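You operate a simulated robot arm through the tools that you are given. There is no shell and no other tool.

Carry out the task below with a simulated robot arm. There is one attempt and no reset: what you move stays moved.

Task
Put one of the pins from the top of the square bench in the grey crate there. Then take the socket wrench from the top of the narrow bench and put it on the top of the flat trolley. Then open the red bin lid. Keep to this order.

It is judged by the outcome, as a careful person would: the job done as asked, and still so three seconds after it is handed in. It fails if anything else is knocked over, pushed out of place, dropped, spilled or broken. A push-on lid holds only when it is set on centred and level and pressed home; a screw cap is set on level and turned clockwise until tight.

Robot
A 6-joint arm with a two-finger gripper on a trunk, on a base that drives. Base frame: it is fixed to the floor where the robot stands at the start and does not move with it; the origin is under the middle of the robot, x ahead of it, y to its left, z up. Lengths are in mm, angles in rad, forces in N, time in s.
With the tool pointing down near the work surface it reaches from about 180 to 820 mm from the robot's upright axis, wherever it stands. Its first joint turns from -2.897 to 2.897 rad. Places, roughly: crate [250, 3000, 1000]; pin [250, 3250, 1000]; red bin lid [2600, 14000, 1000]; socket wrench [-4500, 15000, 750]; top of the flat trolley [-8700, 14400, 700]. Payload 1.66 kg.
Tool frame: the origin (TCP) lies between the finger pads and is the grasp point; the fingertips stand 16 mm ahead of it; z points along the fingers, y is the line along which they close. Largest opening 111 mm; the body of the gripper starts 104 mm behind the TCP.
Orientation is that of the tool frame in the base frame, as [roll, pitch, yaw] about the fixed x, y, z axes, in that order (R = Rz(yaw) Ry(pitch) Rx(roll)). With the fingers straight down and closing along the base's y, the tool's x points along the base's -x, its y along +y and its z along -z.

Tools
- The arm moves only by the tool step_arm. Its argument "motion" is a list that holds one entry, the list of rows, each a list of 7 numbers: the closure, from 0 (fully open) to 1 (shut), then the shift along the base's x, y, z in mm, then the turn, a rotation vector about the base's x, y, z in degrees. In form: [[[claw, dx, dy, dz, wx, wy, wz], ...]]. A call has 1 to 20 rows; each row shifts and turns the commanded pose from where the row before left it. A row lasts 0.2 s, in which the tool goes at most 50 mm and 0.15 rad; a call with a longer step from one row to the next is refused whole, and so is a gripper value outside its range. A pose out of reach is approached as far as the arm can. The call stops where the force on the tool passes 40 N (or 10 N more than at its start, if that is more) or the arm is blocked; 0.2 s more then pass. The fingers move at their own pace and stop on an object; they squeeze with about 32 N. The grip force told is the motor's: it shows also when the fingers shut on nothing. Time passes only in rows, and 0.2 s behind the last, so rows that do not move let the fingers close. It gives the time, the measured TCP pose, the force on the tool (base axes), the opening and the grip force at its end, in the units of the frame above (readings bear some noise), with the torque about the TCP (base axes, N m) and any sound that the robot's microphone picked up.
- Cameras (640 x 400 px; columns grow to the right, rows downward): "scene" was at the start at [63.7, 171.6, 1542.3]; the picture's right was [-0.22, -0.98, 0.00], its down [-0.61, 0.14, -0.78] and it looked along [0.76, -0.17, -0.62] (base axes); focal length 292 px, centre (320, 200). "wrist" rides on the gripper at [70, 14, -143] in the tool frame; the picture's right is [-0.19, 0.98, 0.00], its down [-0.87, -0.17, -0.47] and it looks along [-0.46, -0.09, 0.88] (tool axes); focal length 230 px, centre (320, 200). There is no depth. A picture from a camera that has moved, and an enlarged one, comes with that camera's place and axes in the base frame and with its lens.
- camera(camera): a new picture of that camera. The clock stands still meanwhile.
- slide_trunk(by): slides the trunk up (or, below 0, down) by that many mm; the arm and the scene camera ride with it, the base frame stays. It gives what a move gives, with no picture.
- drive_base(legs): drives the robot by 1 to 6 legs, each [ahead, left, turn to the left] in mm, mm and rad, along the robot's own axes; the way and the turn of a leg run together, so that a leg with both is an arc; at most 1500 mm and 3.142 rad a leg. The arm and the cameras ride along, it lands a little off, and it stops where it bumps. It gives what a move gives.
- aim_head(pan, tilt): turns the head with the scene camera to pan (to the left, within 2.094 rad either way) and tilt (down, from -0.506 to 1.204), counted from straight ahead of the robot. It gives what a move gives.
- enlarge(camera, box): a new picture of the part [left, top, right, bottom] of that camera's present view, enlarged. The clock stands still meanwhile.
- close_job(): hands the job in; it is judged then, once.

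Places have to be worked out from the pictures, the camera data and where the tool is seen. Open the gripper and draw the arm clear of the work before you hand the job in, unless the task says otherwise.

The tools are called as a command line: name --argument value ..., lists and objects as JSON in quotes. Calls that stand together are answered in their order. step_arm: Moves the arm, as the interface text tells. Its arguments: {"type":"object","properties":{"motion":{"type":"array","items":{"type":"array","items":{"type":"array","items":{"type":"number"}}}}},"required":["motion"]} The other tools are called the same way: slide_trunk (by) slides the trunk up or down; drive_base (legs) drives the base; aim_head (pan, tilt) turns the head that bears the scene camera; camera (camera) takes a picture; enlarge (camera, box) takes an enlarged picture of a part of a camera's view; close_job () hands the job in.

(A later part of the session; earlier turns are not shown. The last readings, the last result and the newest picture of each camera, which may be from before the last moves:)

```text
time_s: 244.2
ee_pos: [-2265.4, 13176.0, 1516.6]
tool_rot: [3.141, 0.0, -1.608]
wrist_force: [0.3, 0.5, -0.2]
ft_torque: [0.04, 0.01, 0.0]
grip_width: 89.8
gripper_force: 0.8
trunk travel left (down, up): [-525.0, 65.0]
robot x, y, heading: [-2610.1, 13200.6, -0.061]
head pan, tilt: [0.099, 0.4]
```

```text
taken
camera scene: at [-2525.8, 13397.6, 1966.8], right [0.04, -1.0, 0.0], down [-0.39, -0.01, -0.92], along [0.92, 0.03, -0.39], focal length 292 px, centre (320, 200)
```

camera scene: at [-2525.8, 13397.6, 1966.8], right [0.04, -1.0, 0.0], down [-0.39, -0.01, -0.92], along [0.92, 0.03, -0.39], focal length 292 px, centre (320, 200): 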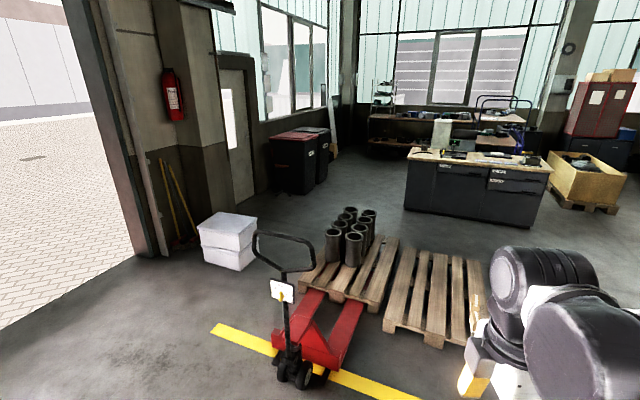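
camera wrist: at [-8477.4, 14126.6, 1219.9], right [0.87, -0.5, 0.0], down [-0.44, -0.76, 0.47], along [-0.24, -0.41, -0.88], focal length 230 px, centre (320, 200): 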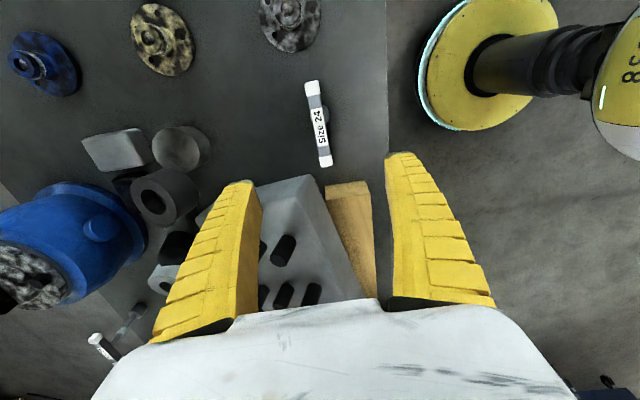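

Between the pallets and the desk there is a passage over 1 m wide, better than the 0.7 m gap beside the jack. I go around the right-hand pallet: first to (-1400, 11650), then look.

drive_base --legs '[[0, 0, -0.847], [1000, 0, 0], [966, 0, 0], [0, 0, 0.571]]'

aim_head --pan 0.2 --tilt 0.4

camera --camera "scene"

```text
time_s: 257.8
ee_pos: [-1079.2, 11544.0, 1517.1]
tool_rot: [3.141, 0.0, -1.89]
wrist_force: [0.2, -0.4, -0.5]
ft_torque: [-0.01, -0.01, 0.0]
grip_width: 89.8
gripper_force: 1.0
trunk travel left (down, up): [-525.0, 65.0]
robot x, y, heading: [-1405.6, 11663.1, -0.342]
head pan, tilt: [0.099, 0.4]
```

```text
time_s: 258.4
ee_pos: [-1079.0, 11545.0, 1517.2]
tool_rot: [-3.141, 0.0, -1.89]
wrist_force: [0.7, 0.2, -0.3]
ft_torque: [0.0, 0.01, 0.04]
grip_width: 90.2
gripper_force: 0.9
trunk travel left (down, up): [-525.0, 65.0]
robot x, y, heading: [-1405.3, 11662.6, -0.34]
head pan, tilt: [0.201, 0.4]
```

```text
taken
camera scene: at [-1267.3, 11838.6, 1966.8], right [-0.14, -0.99, 0.0], down [-0.39, 0.05, -0.92], along [0.91, -0.13, -0.39], focal length 292 px, centre (320, 200)
```

scene: 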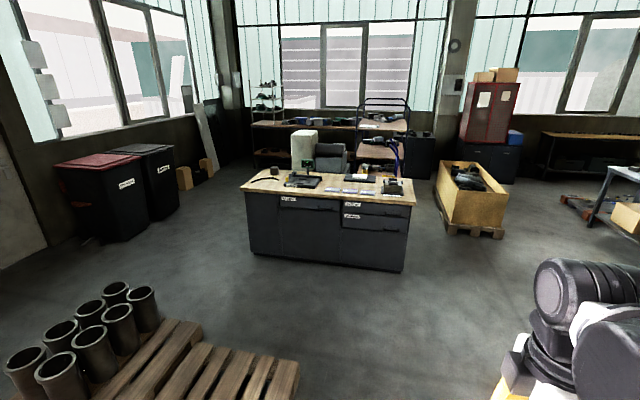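

Clear view of the desk, pallets and bins. I enlarge the bins.

enlarge --camera "scene" --box '[40, 130, 200, 250]'

```text
3.33 times, centred on (120, 190) of scene
camera zoom: at [-1267.3, 11838.6, 1966.8], right [-0.14, -0.99, 0.0], down [-0.39, 0.05, -0.92], along [0.91, -0.13, -0.39], focal length 975 px, centre (987, 233)
```

zoom: 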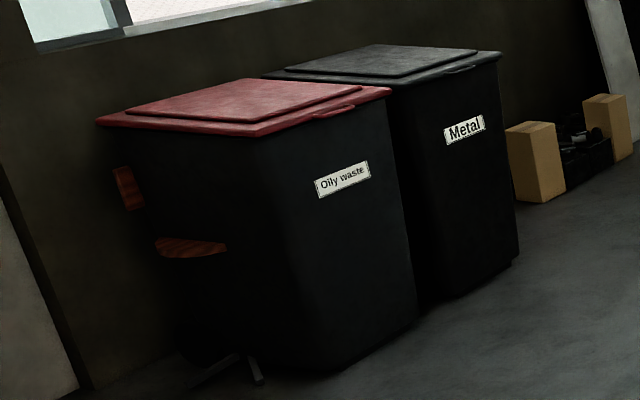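

The red "Oily waste" lid measures about 576 × 709 mm at z about 1000. Its hinge is on the wall side, and its front-left corner is near (2173, 13820). I plan to work from its free left side. I go around the pallet and between pallet and desk first.

drive_base --legs '[[1100, 0, 0], [1000, 0, 0], [0, 0, 1.44], [970, 0, 0], [970, 0, 0]]'

aim_head --pan -0.1 --tilt 0.4

camera --camera "scene"

```text
time_s: 281.7
ee_pos: [1638.3, 12988.3, 1516.9]
tool_rot: [-3.14, -0.001, -0.456]
wrist_force: [-0.3, 0.2, -0.4]
ft_torque: [-0.01, 0.0, -0.02]
grip_width: 89.9
gripper_force: 0.9
trunk travel left (down, up): [-525.0, 65.0]
robot x, y, heading: [1472.5, 12685.2, 1.095]
head pan, tilt: [0.201, 0.4]
```

```text
time_s: 282.5
ee_pos: [1637.5, 12987.2, 1515.3]
tool_rot: [3.141, 0.001, -0.456]
wrist_force: [0.5, -0.4, 0.8]
ft_torque: [0.01, 0.01, 0.01]
grip_width: 89.8
gripper_force: 0.5
trunk travel left (down, up): [-525.0, 65.0]
robot x, y, heading: [1473.9, 12683.0, 1.092]
head pan, tilt: [-0.099, 0.4]
```

```text
taken
camera scene: at [1345.3, 12830.8, 1966.8], right [0.84, -0.55, 0.0], down [-0.21, -0.33, -0.92], along [0.5, 0.77, -0.39], focal length 292 px, centre (320, 200)
```

scene: 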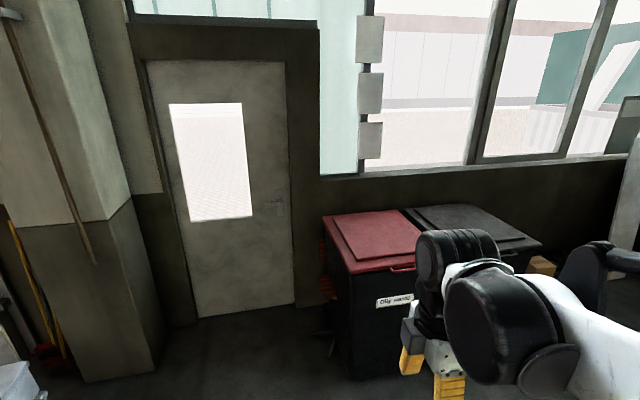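

enlarge --camera "scene" --box '[300, 190, 460, 290]'

enlarge --camera "scene" --box '[290, 200, 450, 390]'

```text
4.00 times, centred on (380, 240) of scene
camera zoom: at [1345.3, 12830.8, 1966.8], right [0.84, -0.55, 0.0], down [-0.21, -0.33, -0.92], along [0.5, 0.77, -0.39], focal length 1170 px, centre (80, 40)
```

zoom: 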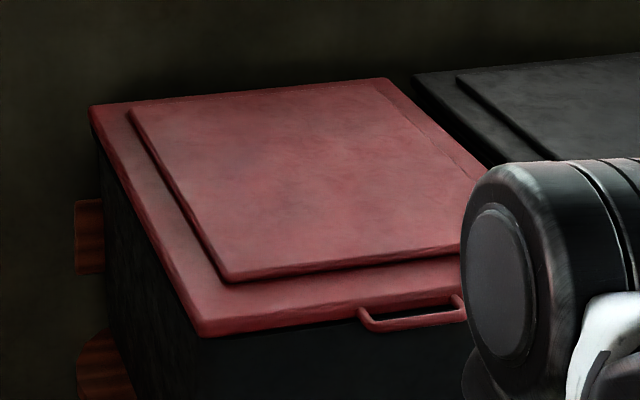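

```text
2.11 times, centred on (370, 295) of scene
camera zoom: at [1345.3, 12830.8, 1966.8], right [0.84, -0.55, 0.0], down [-0.21, -0.33, -0.92], along [0.5, 0.77, -0.39], focal length 616 px, centre (215, 0)
```

zoom: 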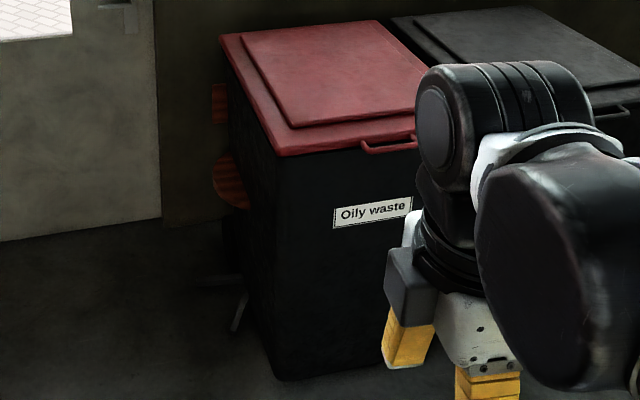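

The lid has a bar handle in the middle of its front edge, and there is some brown object beside the bin's left face. I move nearer on the left-front side and look at that side well.

drive_base --legs '[[550, 60, 0]]'

aim_head --pan -0.1 --tilt 0.75

camera --camera "scene"

enlarge --camera "scene" --box '[260, 60, 480, 300]'

```text
time_s: 285.7
ee_pos: [1834.0, 13500.2, 1516.6]
tool_rot: [-3.14, -0.001, -0.455]
wrist_force: [1.3, 0.5, 0.8]
ft_torque: [0.01, 0.0, 0.02]
grip_width: 90.1
gripper_force: 0.3
trunk travel left (down, up): [-525.0, 65.0]
robot x, y, heading: [1673.3, 13196.8, 1.092]
head pan, tilt: [-0.099, 0.4]
```

```text
time_s: 286.5
ee_pos: [1833.7, 13499.2, 1516.7]
tool_rot: [3.14, 0.0, -0.455]
wrist_force: [0.0, -0.2, -0.3]
ft_torque: [0.03, -0.02, -0.02]
grip_width: 90.1
gripper_force: 0.7
trunk travel left (down, up): [-525.0, 65.0]
robot x, y, heading: [1673.5, 13196.3, 1.093]
head pan, tilt: [-0.099, 0.75]
```

```text
taken
camera scene: at [1536.8, 13334.2, 1935.8], right [0.84, -0.55, 0.0], down [-0.37, -0.57, -0.73], along [0.4, 0.61, -0.68], focal length 292 px, centre (320, 200)
```

scene: 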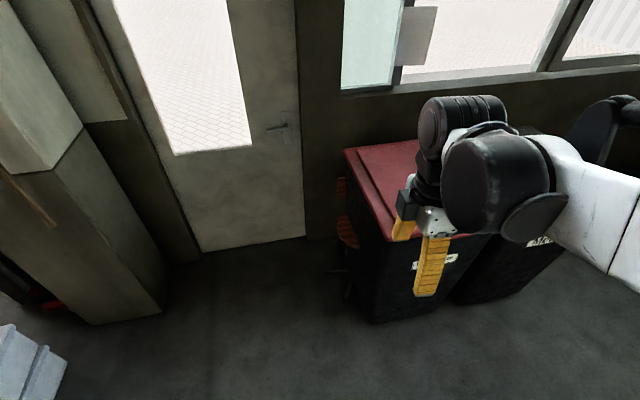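

```text
1.67 times, centred on (370, 180) of scene
camera zoom: at [1536.8, 13334.2, 1935.8], right [0.84, -0.55, 0.0], down [-0.37, -0.57, -0.73], along [0.4, 0.61, -0.68], focal length 488 px, centre (237, 233)
```

zoom: 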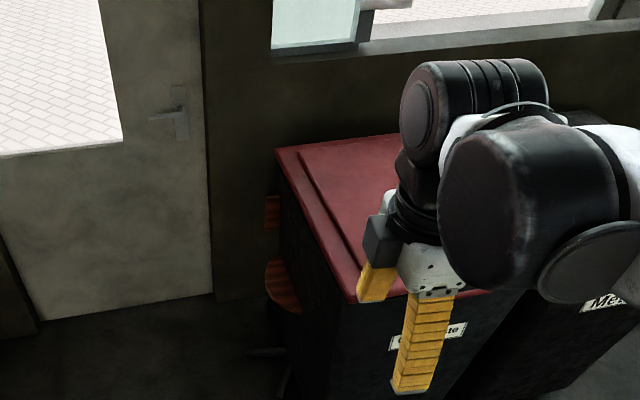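

A chair stands tucked at the bin's rear left, so I'll work from the front-left corner. The lid corners are FL (2178, 13816, 1000) and BL (2444, 14484). The handle is near (2457, 13690, 985), and the wall is 200 mm behind the lid. I drive to about (1778, 14029), heading 1.19, and lower the trunk.

drive_base --legs '[[787, 289, 0], [0, 0, 0.1]]'

slide_trunk --by -400

aim_head --pan -1.1 --tilt 0.6

camera --camera "scene"

camera --camera "wrist"

```text
time_s: 291.5
ee_pos: [1901.5, 14346.0, 1517.1]
tool_rot: [3.141, 0.002, -0.349]
wrist_force: [-0.7, -0.1, 0.1]
ft_torque: [-0.06, -0.06, 0.03]
grip_width: 89.8
gripper_force: 1.3
trunk travel left (down, up): [-525.0, 65.0]
robot x, y, heading: [1768.7, 14025.9, 1.2]
head pan, tilt: [-0.099, 0.75]
```

```text
time_s: 295.3
ee_pos: [1901.2, 14346.6, 1115.2]
tool_rot: [-3.141, 0.0, -0.349]
wrist_force: [0.7, 0.2, -0.3]
ft_torque: [0.0, -0.02, -0.01]
grip_width: 89.9
gripper_force: 0.8
trunk travel left (down, up): [-125.0, 465.0]
robot x, y, heading: [1768.8, 14029.4, 1.204]
head pan, tilt: [-0.099, 0.75]
```

```text
time_s: 296.6
ee_pos: [1901.5, 14346.0, 1114.7]
tool_rot: [-3.141, 0.0, -0.348]
wrist_force: [-0.5, -0.1, 1.0]
ft_torque: [0.01, -0.01, -0.02]
grip_width: 89.7
gripper_force: 1.0
trunk travel left (down, up): [-125.0, 465.0]
robot x, y, heading: [1767.4, 14027.3, 1.201]
head pan, tilt: [-1.1, 0.6]
```

```text
taken
camera scene: at [1673.1, 14085.3, 1548.6], right [0.1, -0.99, 0.0], down [-0.56, -0.06, -0.83], along [0.82, 0.08, -0.57], focal length 292 px, centre (320, 200)
```

scene: 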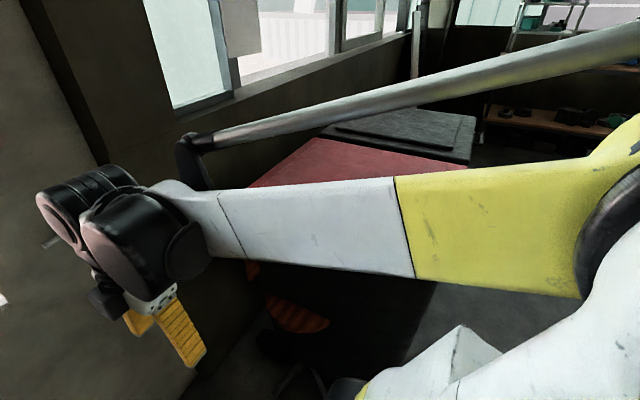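

```text
taken
camera wrist: at [1961.4, 14310.1, 1258.1], right [-0.51, -0.86, 0.0], down [-0.76, 0.45, 0.47], along [-0.4, 0.24, -0.88], focal length 230 px, centre (320, 200)
```

wrist: 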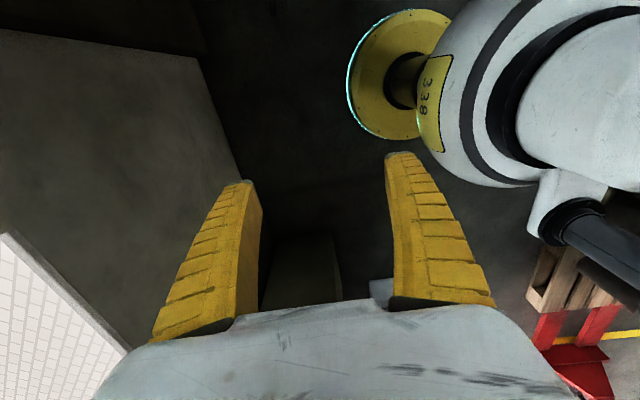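

The arm is tucked beside the bin's left. I raise the tool, swing it around the lid's front-left corner toward the front of the bin, turning the tool's yaw meanwhile, with fingers shut.

step_arm --motion '[[[0.6, 0, 0, 40, 0, 0, 0], [1, 0, 0, 40, 0, 0, 0], [1, 0, 0, 40, 0, 0, 0], [1, 28.6, -32, 0, 0, 0, -8], [1, 28.6, -32, 0, 0, 0, -8], [1, 28.6, -32, 0, 0, 0, -8], [1, 28.6, -32, 0, 0, 0, -8], [1, 28.6, -32, 0, 0, 0, -8], [1, 28.6, -32, 0, 0, 0, -8], [1, 28.6, -32, 0, 0, 0, -8], [1, 28.6, -32, 0, 0, 0, -8], [1, 0, 0, 0, 0, 0, 0]]]'

camera --camera "scene"

camera --camera "wrist"

```text
time_s: 299.2
ee_pos: [2133.9, 14091.4, 1237.3]
tool_rot: [-3.141, 0.0, -1.468]
wrist_force: [-0.4, -0.5, 0.1]
ft_torque: [0.0, 0.0, -0.01]
grip_width: 0.1
gripper_force: 28.6
trunk travel left (down, up): [-125.0, 465.0]
robot x, y, heading: [1772.3, 14025.1, 1.196]
head pan, tilt: [-1.1, 0.6]
```

```text
taken
camera scene: at [1677.4, 14086.5, 1569.6], right [0.11, -0.99, 0.0], down [-0.36, -0.04, -0.93], along [0.93, 0.1, -0.36], focal length 292 px, centre (320, 200)
```

scene: 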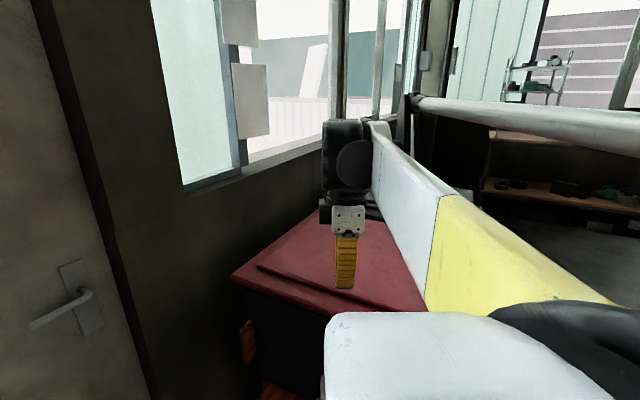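

```text
taken
camera wrist: at [2128.5, 14020.6, 1380.1], right [-1.0, 0.09, 0.0], down [0.08, 0.88, 0.47], along [0.04, 0.47, -0.88], focal length 230 px, centre (320, 200)
```

wrist: 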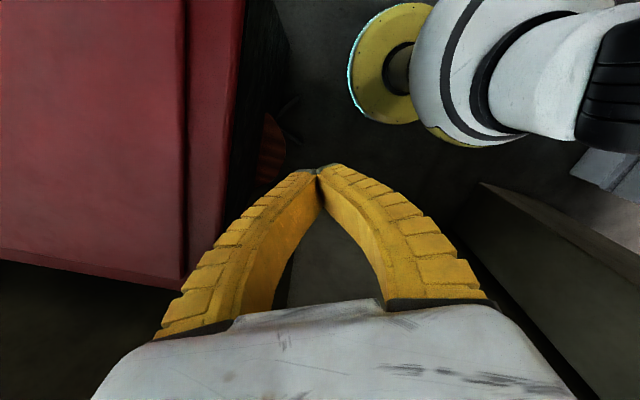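

The head camera's tilt shifted slightly as the elbow link passed close to it, so I continue swinging away to the right and then re-aim the head.

step_arm --motion '[[[1, 10, -40.75, 0, 0, 0, -7], [1, 10, -40.75, 0, 0, 0, -7], [1, 10, -40.75, 0, 0, 0, -7], [1, 10, -40.75, 0, 0, 0, -7], [1, 10, -40.75, 0, 0, 0, -7], [1, 10, -40.75, 0, 0, 0, -7], [1, 10, -40.75, 0, 0, 0, -7], [1, 10, -40.75, 0, 0, 0, -7], [1, 10, -40.75, 0, 0, 0, -7], [1, 10, -40.75, 0, 0, 0, -7], [1, 10, -40.75, 0, 0, 0, -2.6], [1, 10, -40.75, 0, 0, 0, 0], [1, 0, 0, 0, 0, 0, 0]]]'

aim_head --pan -1.0 --tilt 0.6

camera --camera "scene"

camera --camera "wrist"

```text
time_s: 302.0
ee_pos: [2249.6, 13602.0, 1236.4]
tool_rot: [-3.141, 0.001, -2.732]
wrist_force: [-0.3, -0.2, -0.7]
ft_torque: [-0.02, 0.01, -0.02]
grip_width: 0.0
gripper_force: 28.7
trunk travel left (down, up): [-125.0, 465.0]
robot x, y, heading: [1771.0, 14026.0, 1.197]
head pan, tilt: [-1.1, 0.6]
```

```text
time_s: 302.6
ee_pos: [2250.4, 13600.6, 1236.8]
tool_rot: [3.142, 0.0, -2.734]
wrist_force: [0.2, 0.7, 1.0]
ft_torque: [0.0, 0.01, 0.02]
grip_width: 0.1
gripper_force: 28.3
trunk travel left (down, up): [-125.0, 465.0]
robot x, y, heading: [1770.3, 14029.3, 1.199]
head pan, tilt: [-1.0, 0.6]
```

```text
taken
camera scene: at [1671.8, 14094.0, 1548.6], right [0.2, -0.98, 0.0], down [-0.55, -0.11, -0.83], along [0.81, 0.16, -0.56], focal length 292 px, centre (320, 200)
```

scene: 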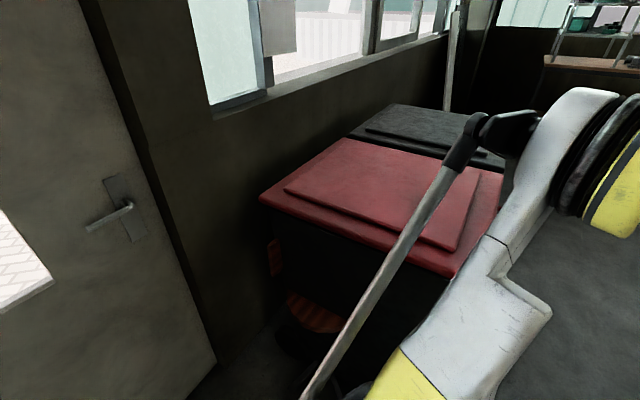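

```text
taken
camera wrist: at [2180.4, 13586.5, 1378.7], right [-0.22, 0.98, 0.0], down [0.86, 0.19, 0.47], along [0.46, 0.1, -0.88], focal length 230 px, centre (320, 200)
```

wrist: 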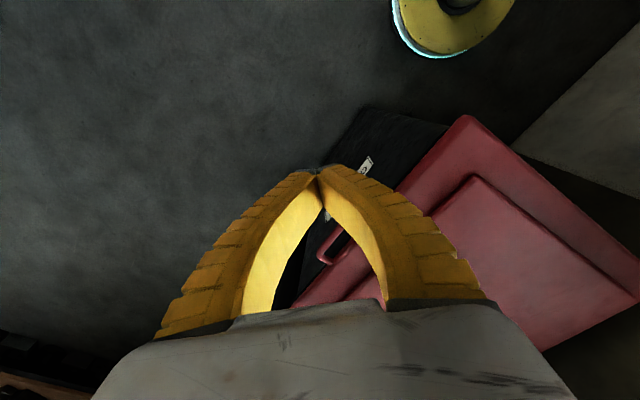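

The wrist view agrees on the lid's corner (2185, 13820). I enlarge the handle.

enlarge --camera "wrist" --box '[270, 130, 430, 310]'

```text
2.22 times, centred on (350, 220) of wrist
camera zoom: at [2180.4, 13586.5, 1378.7], right [-0.22, 0.98, 0.0], down [0.86, 0.19, 0.47], along [0.46, 0.1, -0.88], focal length 511 px, centre (253, 156)
```

zoom: 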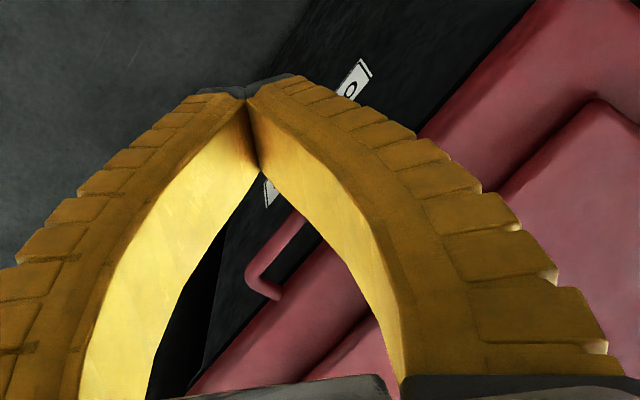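

The handle's bar spans lateral 235–375 mm from the lid's left edge, about 25 mm in front of the lip, at z about 990. Now I pitch the tool up 90° so the shut fingers point horizontally toward the bin front (diagonally, direction (0.92, 0.40)).

step_arm --motion '[[[1, 0, 0, 0, 3.16, -7.35, 0], [1, 0, 0, 0, 3.16, -7.35, 0], [1, 0, 0, 0, 3.16, -7.35, 0], [1, 0, 0, 0, 3.16, -7.35, 0], [1, 0, 0, 0, 3.16, -7.35, 0], [1, 0, 0, 0, 3.16, -7.35, 0], [1, 0, 0, 0, 3.16, -7.35, 0], [1, 0, 0, 0, 3.16, -7.35, 0], [1, 0, 0, 0, 3.16, -7.35, 0], [1, 0, 0, 0, 3.16, -7.35, 0], [1, 0, 0, 0, 3.95, -9.19, 0]]]'

```text
refused: row 11 steps farther than a row can; nothing moved
```

The last row was too large a turn; I spread the 90° evenly over 11 rows.

step_arm --motion '[[[1, 0, 0, 0, 3.232, -7.52, 0], [1, 0, 0, 0, 3.232, -7.52, 0], [1, 0, 0, 0, 3.232, -7.52, 0], [1, 0, 0, 0, 3.232, -7.52, 0], [1, 0, 0, 0, 3.232, -7.52, 0], [1, 0, 0, 0, 3.232, -7.52, 0], [1, 0, 0, 0, 3.232, -7.52, 0], [1, 0, 0, 0, 3.232, -7.52, 0], [1, 0, 0, 0, 3.232, -7.52, 0], [1, 0, 0, 0, 3.232, -7.52, 0], [1, 0, 0, 0, 3.232, -7.52, 0], [1, 0, 0, 0, 0, 0, 0]]]'

camera --camera "scene"

camera --camera "wrist"

```text
time_s: 305.2
ee_pos: [2249.6, 13599.5, 1237.7]
tool_rot: [-1.074, 1.567, -0.668]
wrist_force: [-0.7, 0.0, 0.1]
ft_torque: [0.02, -0.03, 0.01]
grip_width: 0.0
gripper_force: 28.1
trunk travel left (down, up): [-125.0, 465.0]
robot x, y, heading: [1771.8, 14023.5, 1.196]
head pan, tilt: [-1.0, 0.6]
```

```text
taken
camera scene: at [1671.8, 14093.9, 1548.6], right [0.2, -0.98, 0.0], down [-0.55, -0.11, -0.83], along [0.81, 0.16, -0.56], focal length 292 px, centre (320, 200)
```

scene: 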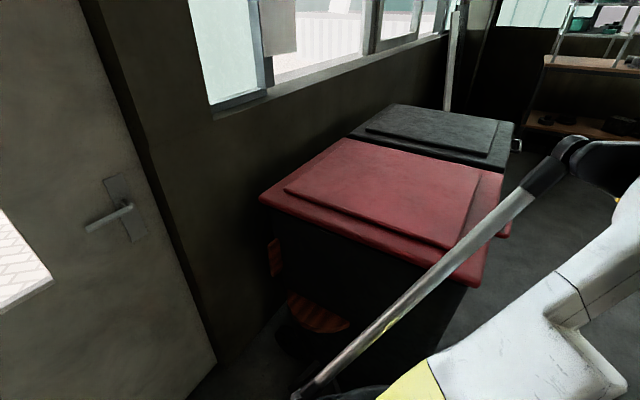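

```text
taken
camera wrist: at [2112.8, 13556.8, 1165.7], right [-0.39, 0.9, 0.19], down [-0.37, -0.34, 0.87], along [0.84, 0.27, 0.47], focal length 230 px, centre (320, 200)
```

wrist: 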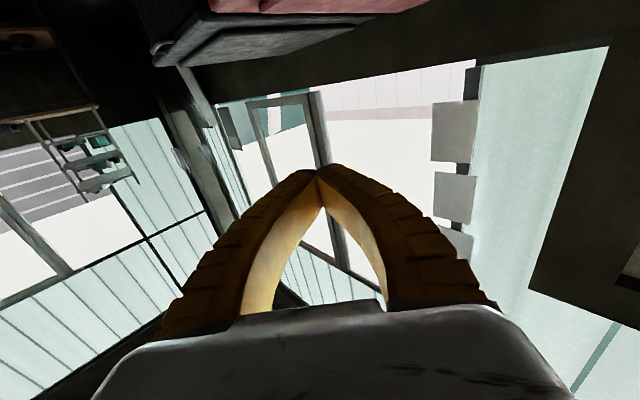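

The tool is level now. I turn it 15° more toward the bin (to keep the forearm farther from the lid corner), and move to a point 90 mm in front of the handle at z 1237.

step_arm --motion '[[[1, 37, 8.5, 0, 0, 0, 7.5], [1, 37, 8.5, 0, 0, 0, 7.5], [1, 37, 8.5, 0, 0, 0, 0], [1, 37, 8.5, 0, 0, 0, 0], [1, 0, 0, -40, 0, 0, 0], [1, 0, 0, -40, 0, 0, 0], [1, 0, 0, 0, 0, 0, 0]]]'

aim_head --pan -1.15 --tilt 0.6

camera --camera "scene"

camera --camera "wrist"

```text
time_s: 306.8
ee_pos: [2398.3, 13635.3, 1156.2]
tool_rot: [-1.52, 1.568, -0.853]
wrist_force: [-0.5, -0.2, -0.3]
ft_torque: [-0.01, -0.03, 0.03]
grip_width: 0.1
gripper_force: 28.6
trunk travel left (down, up): [-125.0, 465.0]
robot x, y, heading: [1770.7, 14026.0, 1.195]
head pan, tilt: [-1.0, 0.6]
```

```text
time_s: 307.5
ee_pos: [2397.6, 13634.7, 1155.7]
tool_rot: [-1.496, 1.568, -0.83]
wrist_force: [0.0, -0.8, 0.1]
ft_torque: [-0.01, 0.01, 0.0]
grip_width: 0.0
gripper_force: 28.4
trunk travel left (down, up): [-125.0, 465.0]
robot x, y, heading: [1765.9, 14027.2, 1.201]
head pan, tilt: [-1.15, 0.6]
```

```text
taken
camera scene: at [1673.4, 14080.8, 1548.6], right [0.05, -1.0, 0.0], down [-0.56, -0.03, -0.83], along [0.82, 0.04, -0.56], focal length 292 px, centre (320, 200)
```

scene: 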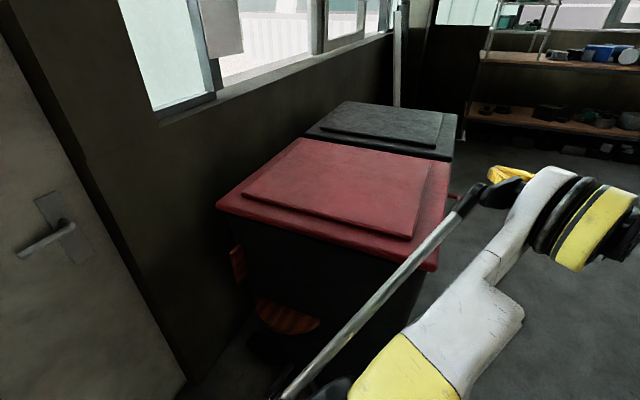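

```text
taken
camera wrist: at [2276.9, 13557.1, 1085.1], right [-0.61, 0.77, 0.19], down [-0.27, -0.42, 0.87], along [0.75, 0.48, 0.46], focal length 230 px, centre (320, 200)
```

wrist: 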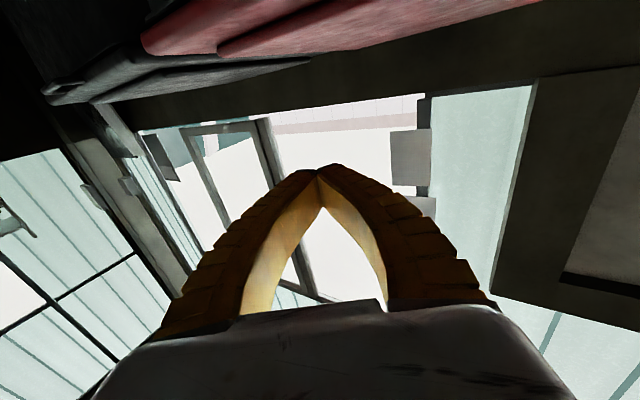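

The finger is visible at upper right, in front of the handle. I lower it in front of the bin to z 945, below handle height, and look.

step_arm --motion '[[[1, 0, 0, -40, 0, 0, 0], [1, 0, 0, -40, 0, 0, 0], [1, 0, 0, -40, 0, 0, 0], [1, 0, 0, -40, 0, 0, 0], [1, 0, 0, -40, 0, 0, 0], [1, 0, 0, -13, 0, 0, 0], [1, 0, 0, 0, 0, 0, 0]]]'

camera --camera "scene"

camera --camera "wrist"

```text
time_s: 309.1
ee_pos: [2398.2, 13635.6, 943.3]
tool_rot: [-1.501, 1.567, -0.834]
wrist_force: [0.7, 0.1, 0.4]
ft_torque: [0.03, -0.01, -0.01]
grip_width: 0.1
gripper_force: 28.5
trunk travel left (down, up): [-125.0, 465.0]
robot x, y, heading: [1769.0, 14025.5, 1.199]
head pan, tilt: [-1.15, 0.6]
```

```text
taken
camera scene: at [1673.4, 14080.9, 1548.6], right [0.05, -1.0, 0.0], down [-0.56, -0.03, -0.83], along [0.82, 0.04, -0.56], focal length 292 px, centre (320, 200)
```

scene: 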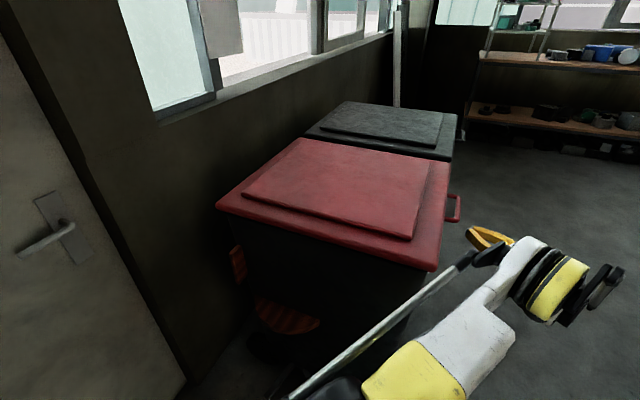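

```text
taken
camera wrist: at [2277.0, 13558.0, 872.2], right [-0.61, 0.77, 0.19], down [-0.27, -0.42, 0.87], along [0.75, 0.48, 0.46], focal length 230 px, centre (320, 200)
```

wrist: 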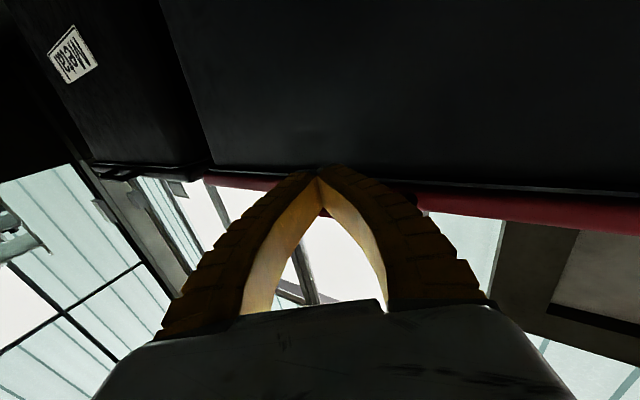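

enlarge --camera "scene" --box '[400, 170, 540, 258]'

enlarge --camera "wrist" --box '[200, 130, 480, 305]'

```text
4.55 times, centred on (470, 214) of scene
camera zoom: at [1673.4, 14080.9, 1548.6], right [0.05, -1.0, 0.0], down [-0.56, -0.03, -0.83], along [0.82, 0.04, -0.56], focal length 1330 px, centre (-362, 136)
```

zoom: 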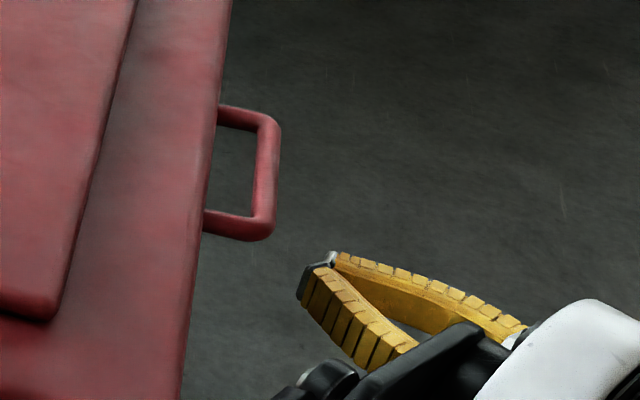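

```text
2.29 times, centred on (340, 218) of wrist
camera zoom: at [2277.0, 13558.0, 872.2], right [-0.61, 0.77, 0.19], down [-0.27, -0.42, 0.87], along [0.75, 0.48, 0.46], focal length 526 px, centre (274, 160)
```

zoom: 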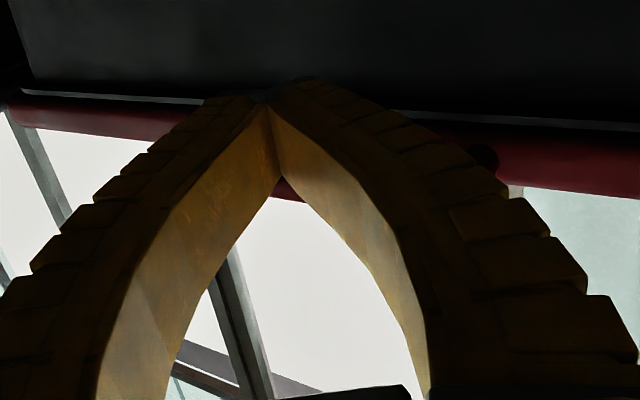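

The handle loop spans lateral 240–385 mm, with its bar about 30 mm in front of the lip. My shut fingers are just below and in front of it. I slide them under the handle to near the bin face, and lift a little to feel the lid.

step_arm --motion '[[[1, 13.9, 34.8, 0, 0, 0, 0], [1, 13.9, 34.8, 0, 0, 0, 0], [1, 0, 0, 10, 0, 0, 0], [1, 0, 0, 10, 0, 0, 0], [1, 0, 0, 10, 0, 0, 0], [1, 0, 0, 10, 0, 0, 0], [1, 0, 0, 0, 0, 0, 0]]]'

camera --camera "scene"

camera --camera "wrist"

```text
time_s: 310.7
ee_pos: [2425.6, 13704.0, 983.2]
tool_rot: [-1.596, 1.567, -0.928]
wrist_force: [0.4, 0.4, -3.2]
ft_torque: [0.03, 0.02, 0.01]
grip_width: 0.0
gripper_force: 29.2
trunk travel left (down, up): [-125.0, 465.0]
robot x, y, heading: [1770.9, 14025.4, 1.198]
head pan, tilt: [-1.15, 0.6]
```

```text
taken
camera scene: at [1673.8, 14080.7, 1548.6], right [0.05, -1.0, 0.0], down [-0.56, -0.03, -0.82], along [0.82, 0.04, -0.57], focal length 292 px, centre (320, 200)
```

scene: 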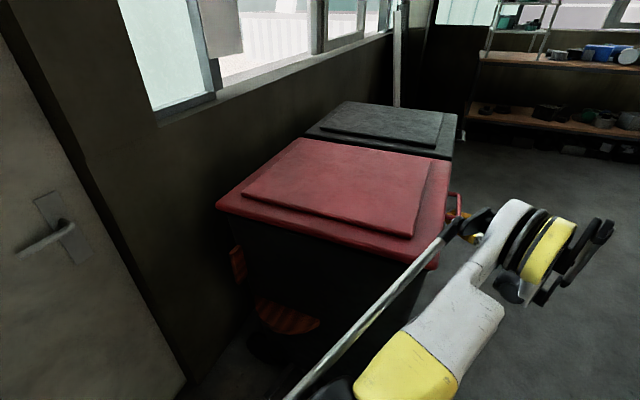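

```text
taken
camera wrist: at [2305.0, 13626.9, 912.3], right [-0.61, 0.77, 0.19], down [-0.27, -0.42, 0.87], along [0.75, 0.48, 0.46], focal length 230 px, centre (320, 200)
```

wrist: 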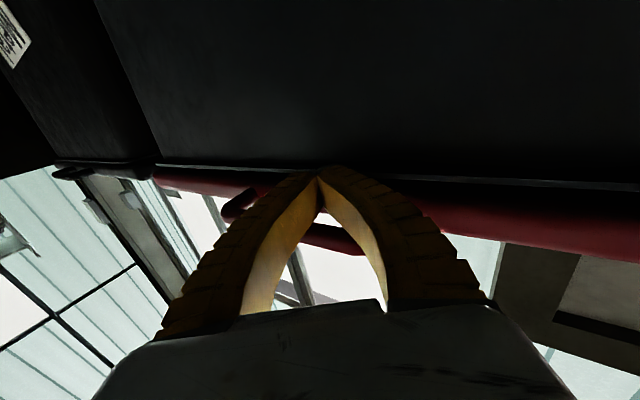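

A -3 N load appears: the handle rests on the fingers. I lift further to z 1023 along the arc and check that the lid follows.

step_arm --motion '[[[1, -0.7, -1.8, 15, 0, 0, 0], [1, -0.7, -1.8, 15, 0, 0, 0], [1, 0, 0, 15, 0, 0, 0], [1, 0, 0, 0, 0, 0, 0]]]'

camera --camera "scene"

camera --camera "wrist"

```text
time_s: 311.7
ee_pos: [2423.8, 13700.6, 1027.8]
tool_rot: [-1.494, 1.565, -0.828]
wrist_force: [0.1, 0.3, -2.4]
ft_torque: [0.02, -0.04, -0.01]
grip_width: 0.1
gripper_force: 28.7
trunk travel left (down, up): [-125.0, 465.0]
robot x, y, heading: [1769.1, 14026.5, 1.201]
head pan, tilt: [-1.15, 0.6]
```

```text
taken
camera scene: at [1673.6, 14080.8, 1548.6], right [0.05, -1.0, 0.0], down [-0.56, -0.03, -0.82], along [0.82, 0.04, -0.57], focal length 292 px, centre (320, 200)
```

scene: 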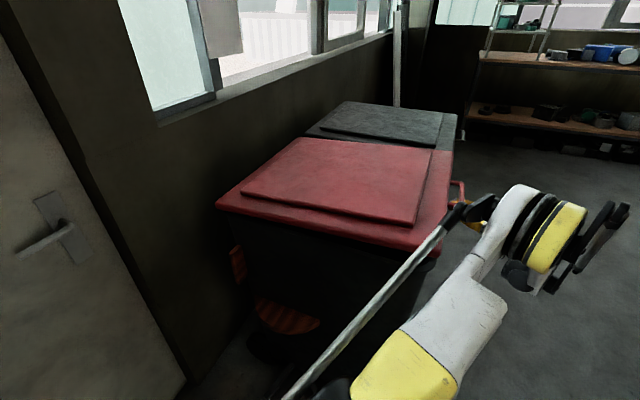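

```text
taken
camera wrist: at [2303.2, 13623.3, 957.8], right [-0.61, 0.77, 0.19], down [-0.27, -0.42, 0.87], along [0.75, 0.48, 0.46], focal length 230 px, centre (320, 200)
```

wrist: 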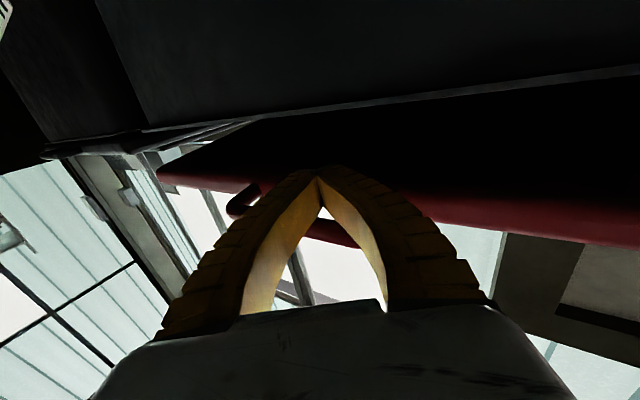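

The lid is lifting (dark gap visible), with only about 2.4 N load. I continue along the arc, moving in under the lid, up to about 20°.

step_arm --motion '[[[1, 4.1, 10.2, 28, 0, 0, 0], [1, 4.5, 11.1, 27, 0, 0, 0], [1, 5.9, 14.9, 28, 0, 0, 0], [1, 6.3, 15.8, 28, 0, 0, 0], [1, 6.7, 16.7, 25, 0, 0, 0], [1, 6.7, 16.7, 25, 0, 0, 0], [1, 0, 0, 0, 0, 0, 0]]]'

camera --camera "scene"

camera --camera "wrist"

```text
time_s: 312.5
ee_pos: [2430.7, 13718.5, 1103.7]
tool_rot: [-0.407, 1.566, 0.239]
wrist_force: [-11.1, -17.9, 1.7]
ft_torque: [0.07, -0.06, 0.29]
grip_width: 2.1
gripper_force: 28.2
trunk travel left (down, up): [-125.0, 465.0]
robot x, y, heading: [1770.9, 14027.7, 1.191]
head pan, tilt: [-1.15, 0.6]
stopped in row 3: the force on the tool passed its limit at 46 N (the readings are from after the stop); the commanded pose is now the measured one
```

```text
taken
camera scene: at [1671.7, 14077.8, 1548.6], right [0.04, -1.0, 0.0], down [-0.56, -0.02, -0.83], along [0.82, 0.04, -0.56], focal length 292 px, centre (320, 200)
```

scene: 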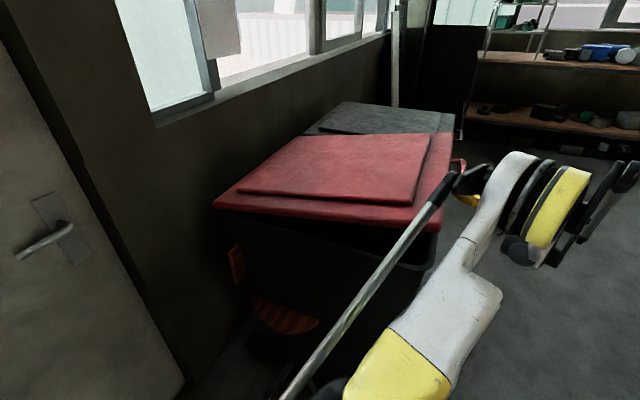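

```text
taken
camera wrist: at [2310.3, 13644.1, 1033.0], right [-0.59, 0.78, 0.19], down [-0.28, -0.42, 0.86], along [0.76, 0.46, 0.47], focal length 230 px, centre (320, 200)
```

wrist: 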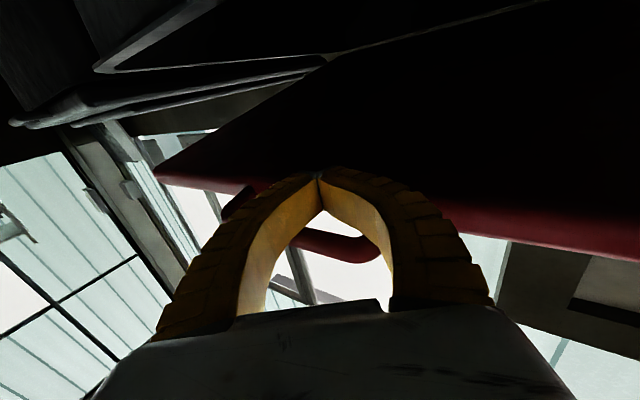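

The fingertips caught against the front of the lip (the handle bar sits a bit higher than the lip's underside). The lid is up about 8° resting on the fingers. I back off 10 mm and pitch the fingertips 45° down so they slope under the lip.

step_arm --motion '[[[1, -3.7, -9.3, 0, 0, 0, 0], [1, 0, 0, 0, -4.64, 5.9, 0], [1, 0, 0, 0, -4.64, 5.9, 0], [1, 0, 0, 0, -4.64, 5.9, 0], [1, 0, 0, 0, -4.64, 5.9, 0], [1, 0, 0, 0, -4.64, 5.9, 0], [1, 0, 0, 0, -4.64, 5.9, 0], [1, 0, 0, 0, 0, 0, 0]]]'

camera --camera "scene"

camera --camera "wrist"

```text
time_s: 314.3
ee_pos: [2431.0, 13715.3, 1105.3]
tool_rot: [-3.128, 0.786, -2.472]
wrist_force: [-4.4, -2.8, -2.1]
ft_torque: [0.12, -0.28, 0.1]
grip_width: 0.0
gripper_force: 28.8
trunk travel left (down, up): [-125.0, 465.0]
robot x, y, heading: [1768.4, 14026.8, 1.191]
head pan, tilt: [-1.15, 0.6]
```

```text
taken
camera scene: at [1673.1, 14080.1, 1548.5], right [0.05, -1.0, 0.0], down [-0.56, -0.03, -0.83], along [0.82, 0.04, -0.56], focal length 292 px, centre (320, 200)
```

scene: 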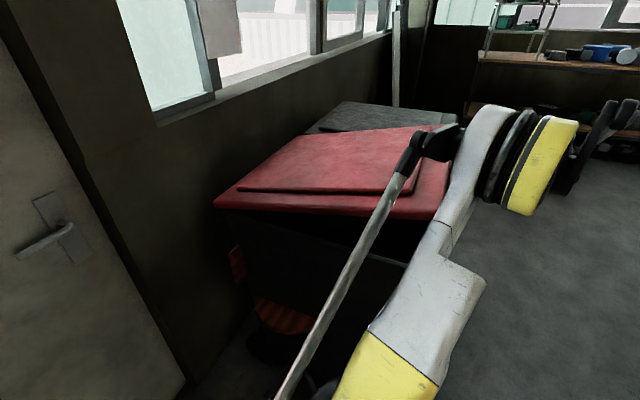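

```text
taken
camera wrist: at [2303.6, 13635.2, 1154.9], right [-0.5, 0.86, 0.12], down [0.32, 0.05, 0.95], along [0.81, 0.51, -0.29], focal length 230 px, centre (320, 200)
```

wrist: 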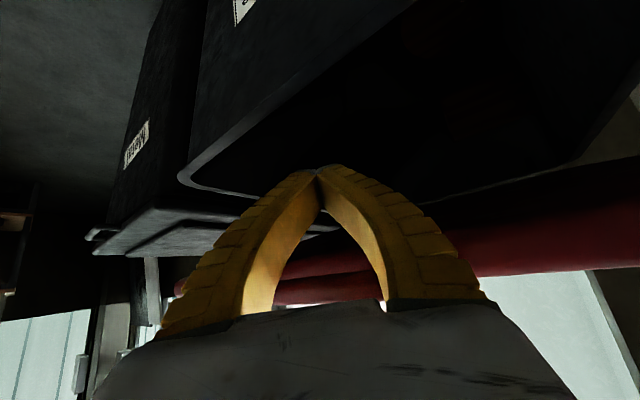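

The fingertips now slope beneath the lip over the bin opening. I slide in 50 mm along the finger axis (lid stays put), then raise along the arc to about 20°.

step_arm --motion '[[[1, 13.9, 10.95, -17.7, 0, 0, 0], [1, 13.9, 10.95, -17.7, 0, 0, 0], [1, 2.4, 6.0, 30, 0, 0, 0], [1, 2.4, 6.0, 30, 0, 0, 0], [1, 3.5, 8.8, 30, 0, 0, 0], [1, 3.5, 8.8, 29, 0, 0, 0], [1, 0, 0, 0, 0, 0, 0]]]'

camera --camera "scene"

camera --camera "wrist"

```text
time_s: 315.0
ee_pos: [2453.2, 13729.3, 1080.6]
tool_rot: [-3.127, 0.786, -2.48]
wrist_force: [-13.5, -9.8, 2.7]
ft_torque: [0.82, -0.96, 0.49]
grip_width: 0.1
gripper_force: 28.8
trunk travel left (down, up): [-125.0, 465.0]
robot x, y, heading: [1768.7, 14024.4, 1.191]
head pan, tilt: [-1.15, 0.6]
stopped in row 3: the force on the tool passed its limit at 178 N (the readings are from after the stop); the commanded pose is now the measured one
```

```text
taken
camera scene: at [1670.2, 14077.7, 1548.4], right [0.04, -1.0, 0.0], down [-0.56, -0.02, -0.83], along [0.83, 0.04, -0.56], focal length 292 px, centre (320, 200)
```

scene: 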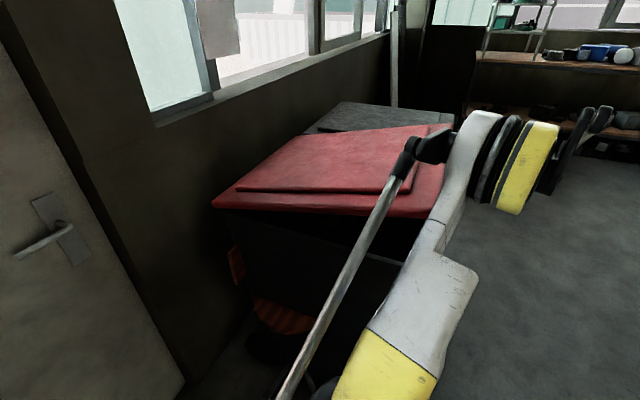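

```text
taken
camera wrist: at [2324.5, 13650.7, 1131.0], right [-0.49, 0.86, 0.12], down [0.32, 0.04, 0.95], along [0.81, 0.5, -0.29], focal length 230 px, centre (320, 200)
```

wrist: 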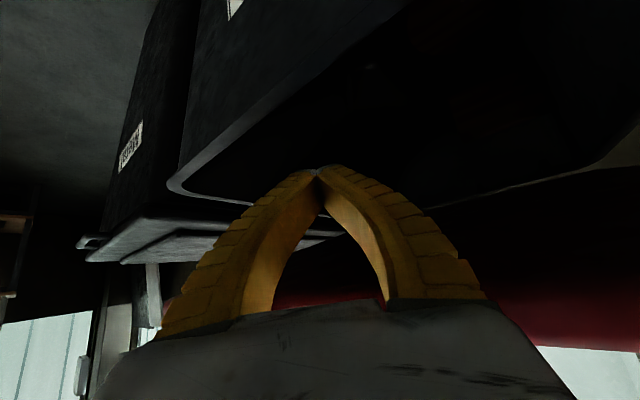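

The spike came when the gripper's palm ran against the handle bar; nothing moved out of place, and the lid is at about 14°. The fingertips are already past the lip. I relieve the push, then level the tool again while moving in and up so the lip settles on the fingers.

step_arm --motion '[[[1, -2.4, -1.9, 0, 0, 0, 0], [1, 0, 0, 3, 4.64, -5.9, 0], [1, 1.5, 3.7, 5, 4.64, -5.9, 0], [1, 1.5, 3.7, 5, 4.64, -5.9, 0], [1, 0, 0, 0, 0, 0, 0]]]'

camera --camera "scene"

camera --camera "wrist"

```text
time_s: 316.2
ee_pos: [2456.7, 13739.3, 1093.2]
tool_rot: [-3.127, 1.179, -2.478]
wrist_force: [0.2, 1.4, -3.2]
ft_torque: [0.03, -0.12, -0.02]
grip_width: 0.1
gripper_force: 28.4
trunk travel left (down, up): [-125.0, 465.0]
robot x, y, heading: [1767.2, 14022.8, 1.187]
head pan, tilt: [-1.15, 0.6]
```

```text
taken
camera scene: at [1673.1, 14080.0, 1548.6], right [0.04, -1.0, 0.0], down [-0.56, -0.02, -0.83], along [0.82, 0.04, -0.57], focal length 292 px, centre (320, 200)
```

scene: 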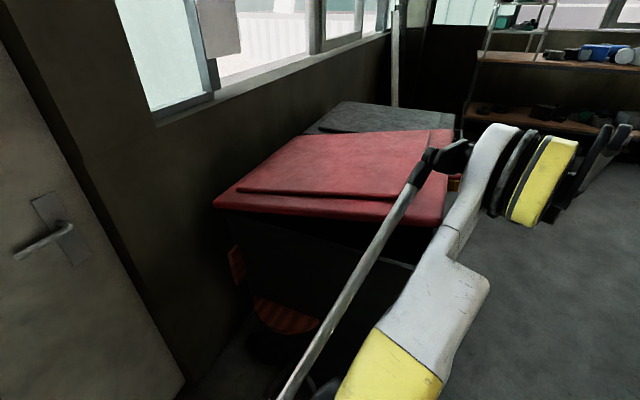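

```text
taken
camera wrist: at [2322.4, 13654.8, 1082.3], right [-0.54, 0.83, 0.17], down [0.01, -0.19, 0.98], along [0.84, 0.53, 0.09], focal length 230 px, centre (320, 200)
```

wrist: 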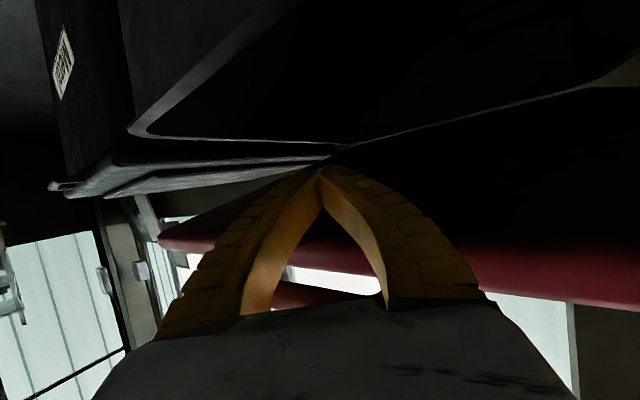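

Now the lip rests on the fingers, with the tips well past it (load about 3 N). I continue raising along the arc while levelling the tool, to about 25°.

step_arm --motion '[[[1, 1.5, 3.7, 27, 4.64, -5.9, 0], [1, 2.6, 6.5, 25, 4.64, -5.9, 0], [1, 4.5, 11.1, 22, 4.64, -5.9, 0], [1, 7.8, 19.5, 22, 0, 0, 0], [1, 7.4, 18.6, 23, 0, 0, 0], [1, 7.8, 19.5, 23, 0, 0, 0], [1, 0, 0, 0, 0, 0, 0]]]'

camera --camera "scene"

camera --camera "wrist"

```text
time_s: 317.8
ee_pos: [2489.2, 13818.6, 1235.5]
tool_rot: [1.225, 1.569, 1.876]
wrist_force: [-0.8, -0.7, -1.3]
ft_torque: [-0.01, -0.02, 0.0]
grip_width: 0.1
gripper_force: 28.9
trunk travel left (down, up): [-125.0, 465.0]
robot x, y, heading: [1767.2, 14025.5, 1.192]
head pan, tilt: [-1.15, 0.6]
```

```text
taken
camera scene: at [1673.1, 14080.1, 1548.6], right [0.04, -1.0, 0.0], down [-0.56, -0.02, -0.83], along [0.82, 0.04, -0.56], focal length 292 px, centre (320, 200)
```

scene: 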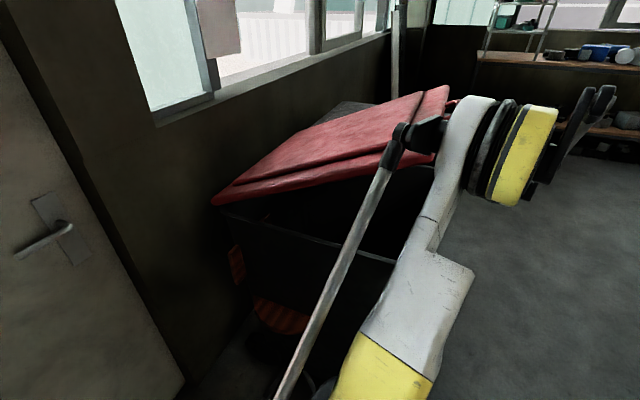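

```text
taken
camera wrist: at [2366.6, 13744.1, 1164.0], right [-0.59, 0.78, 0.19], down [-0.27, -0.42, 0.87], along [0.76, 0.46, 0.46], focal length 230 px, centre (320, 200)
```

wrist: 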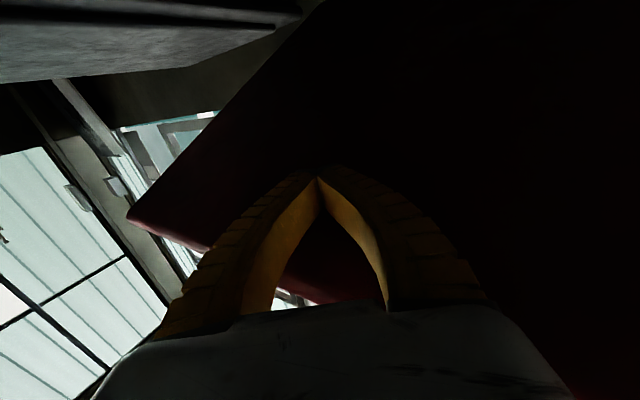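

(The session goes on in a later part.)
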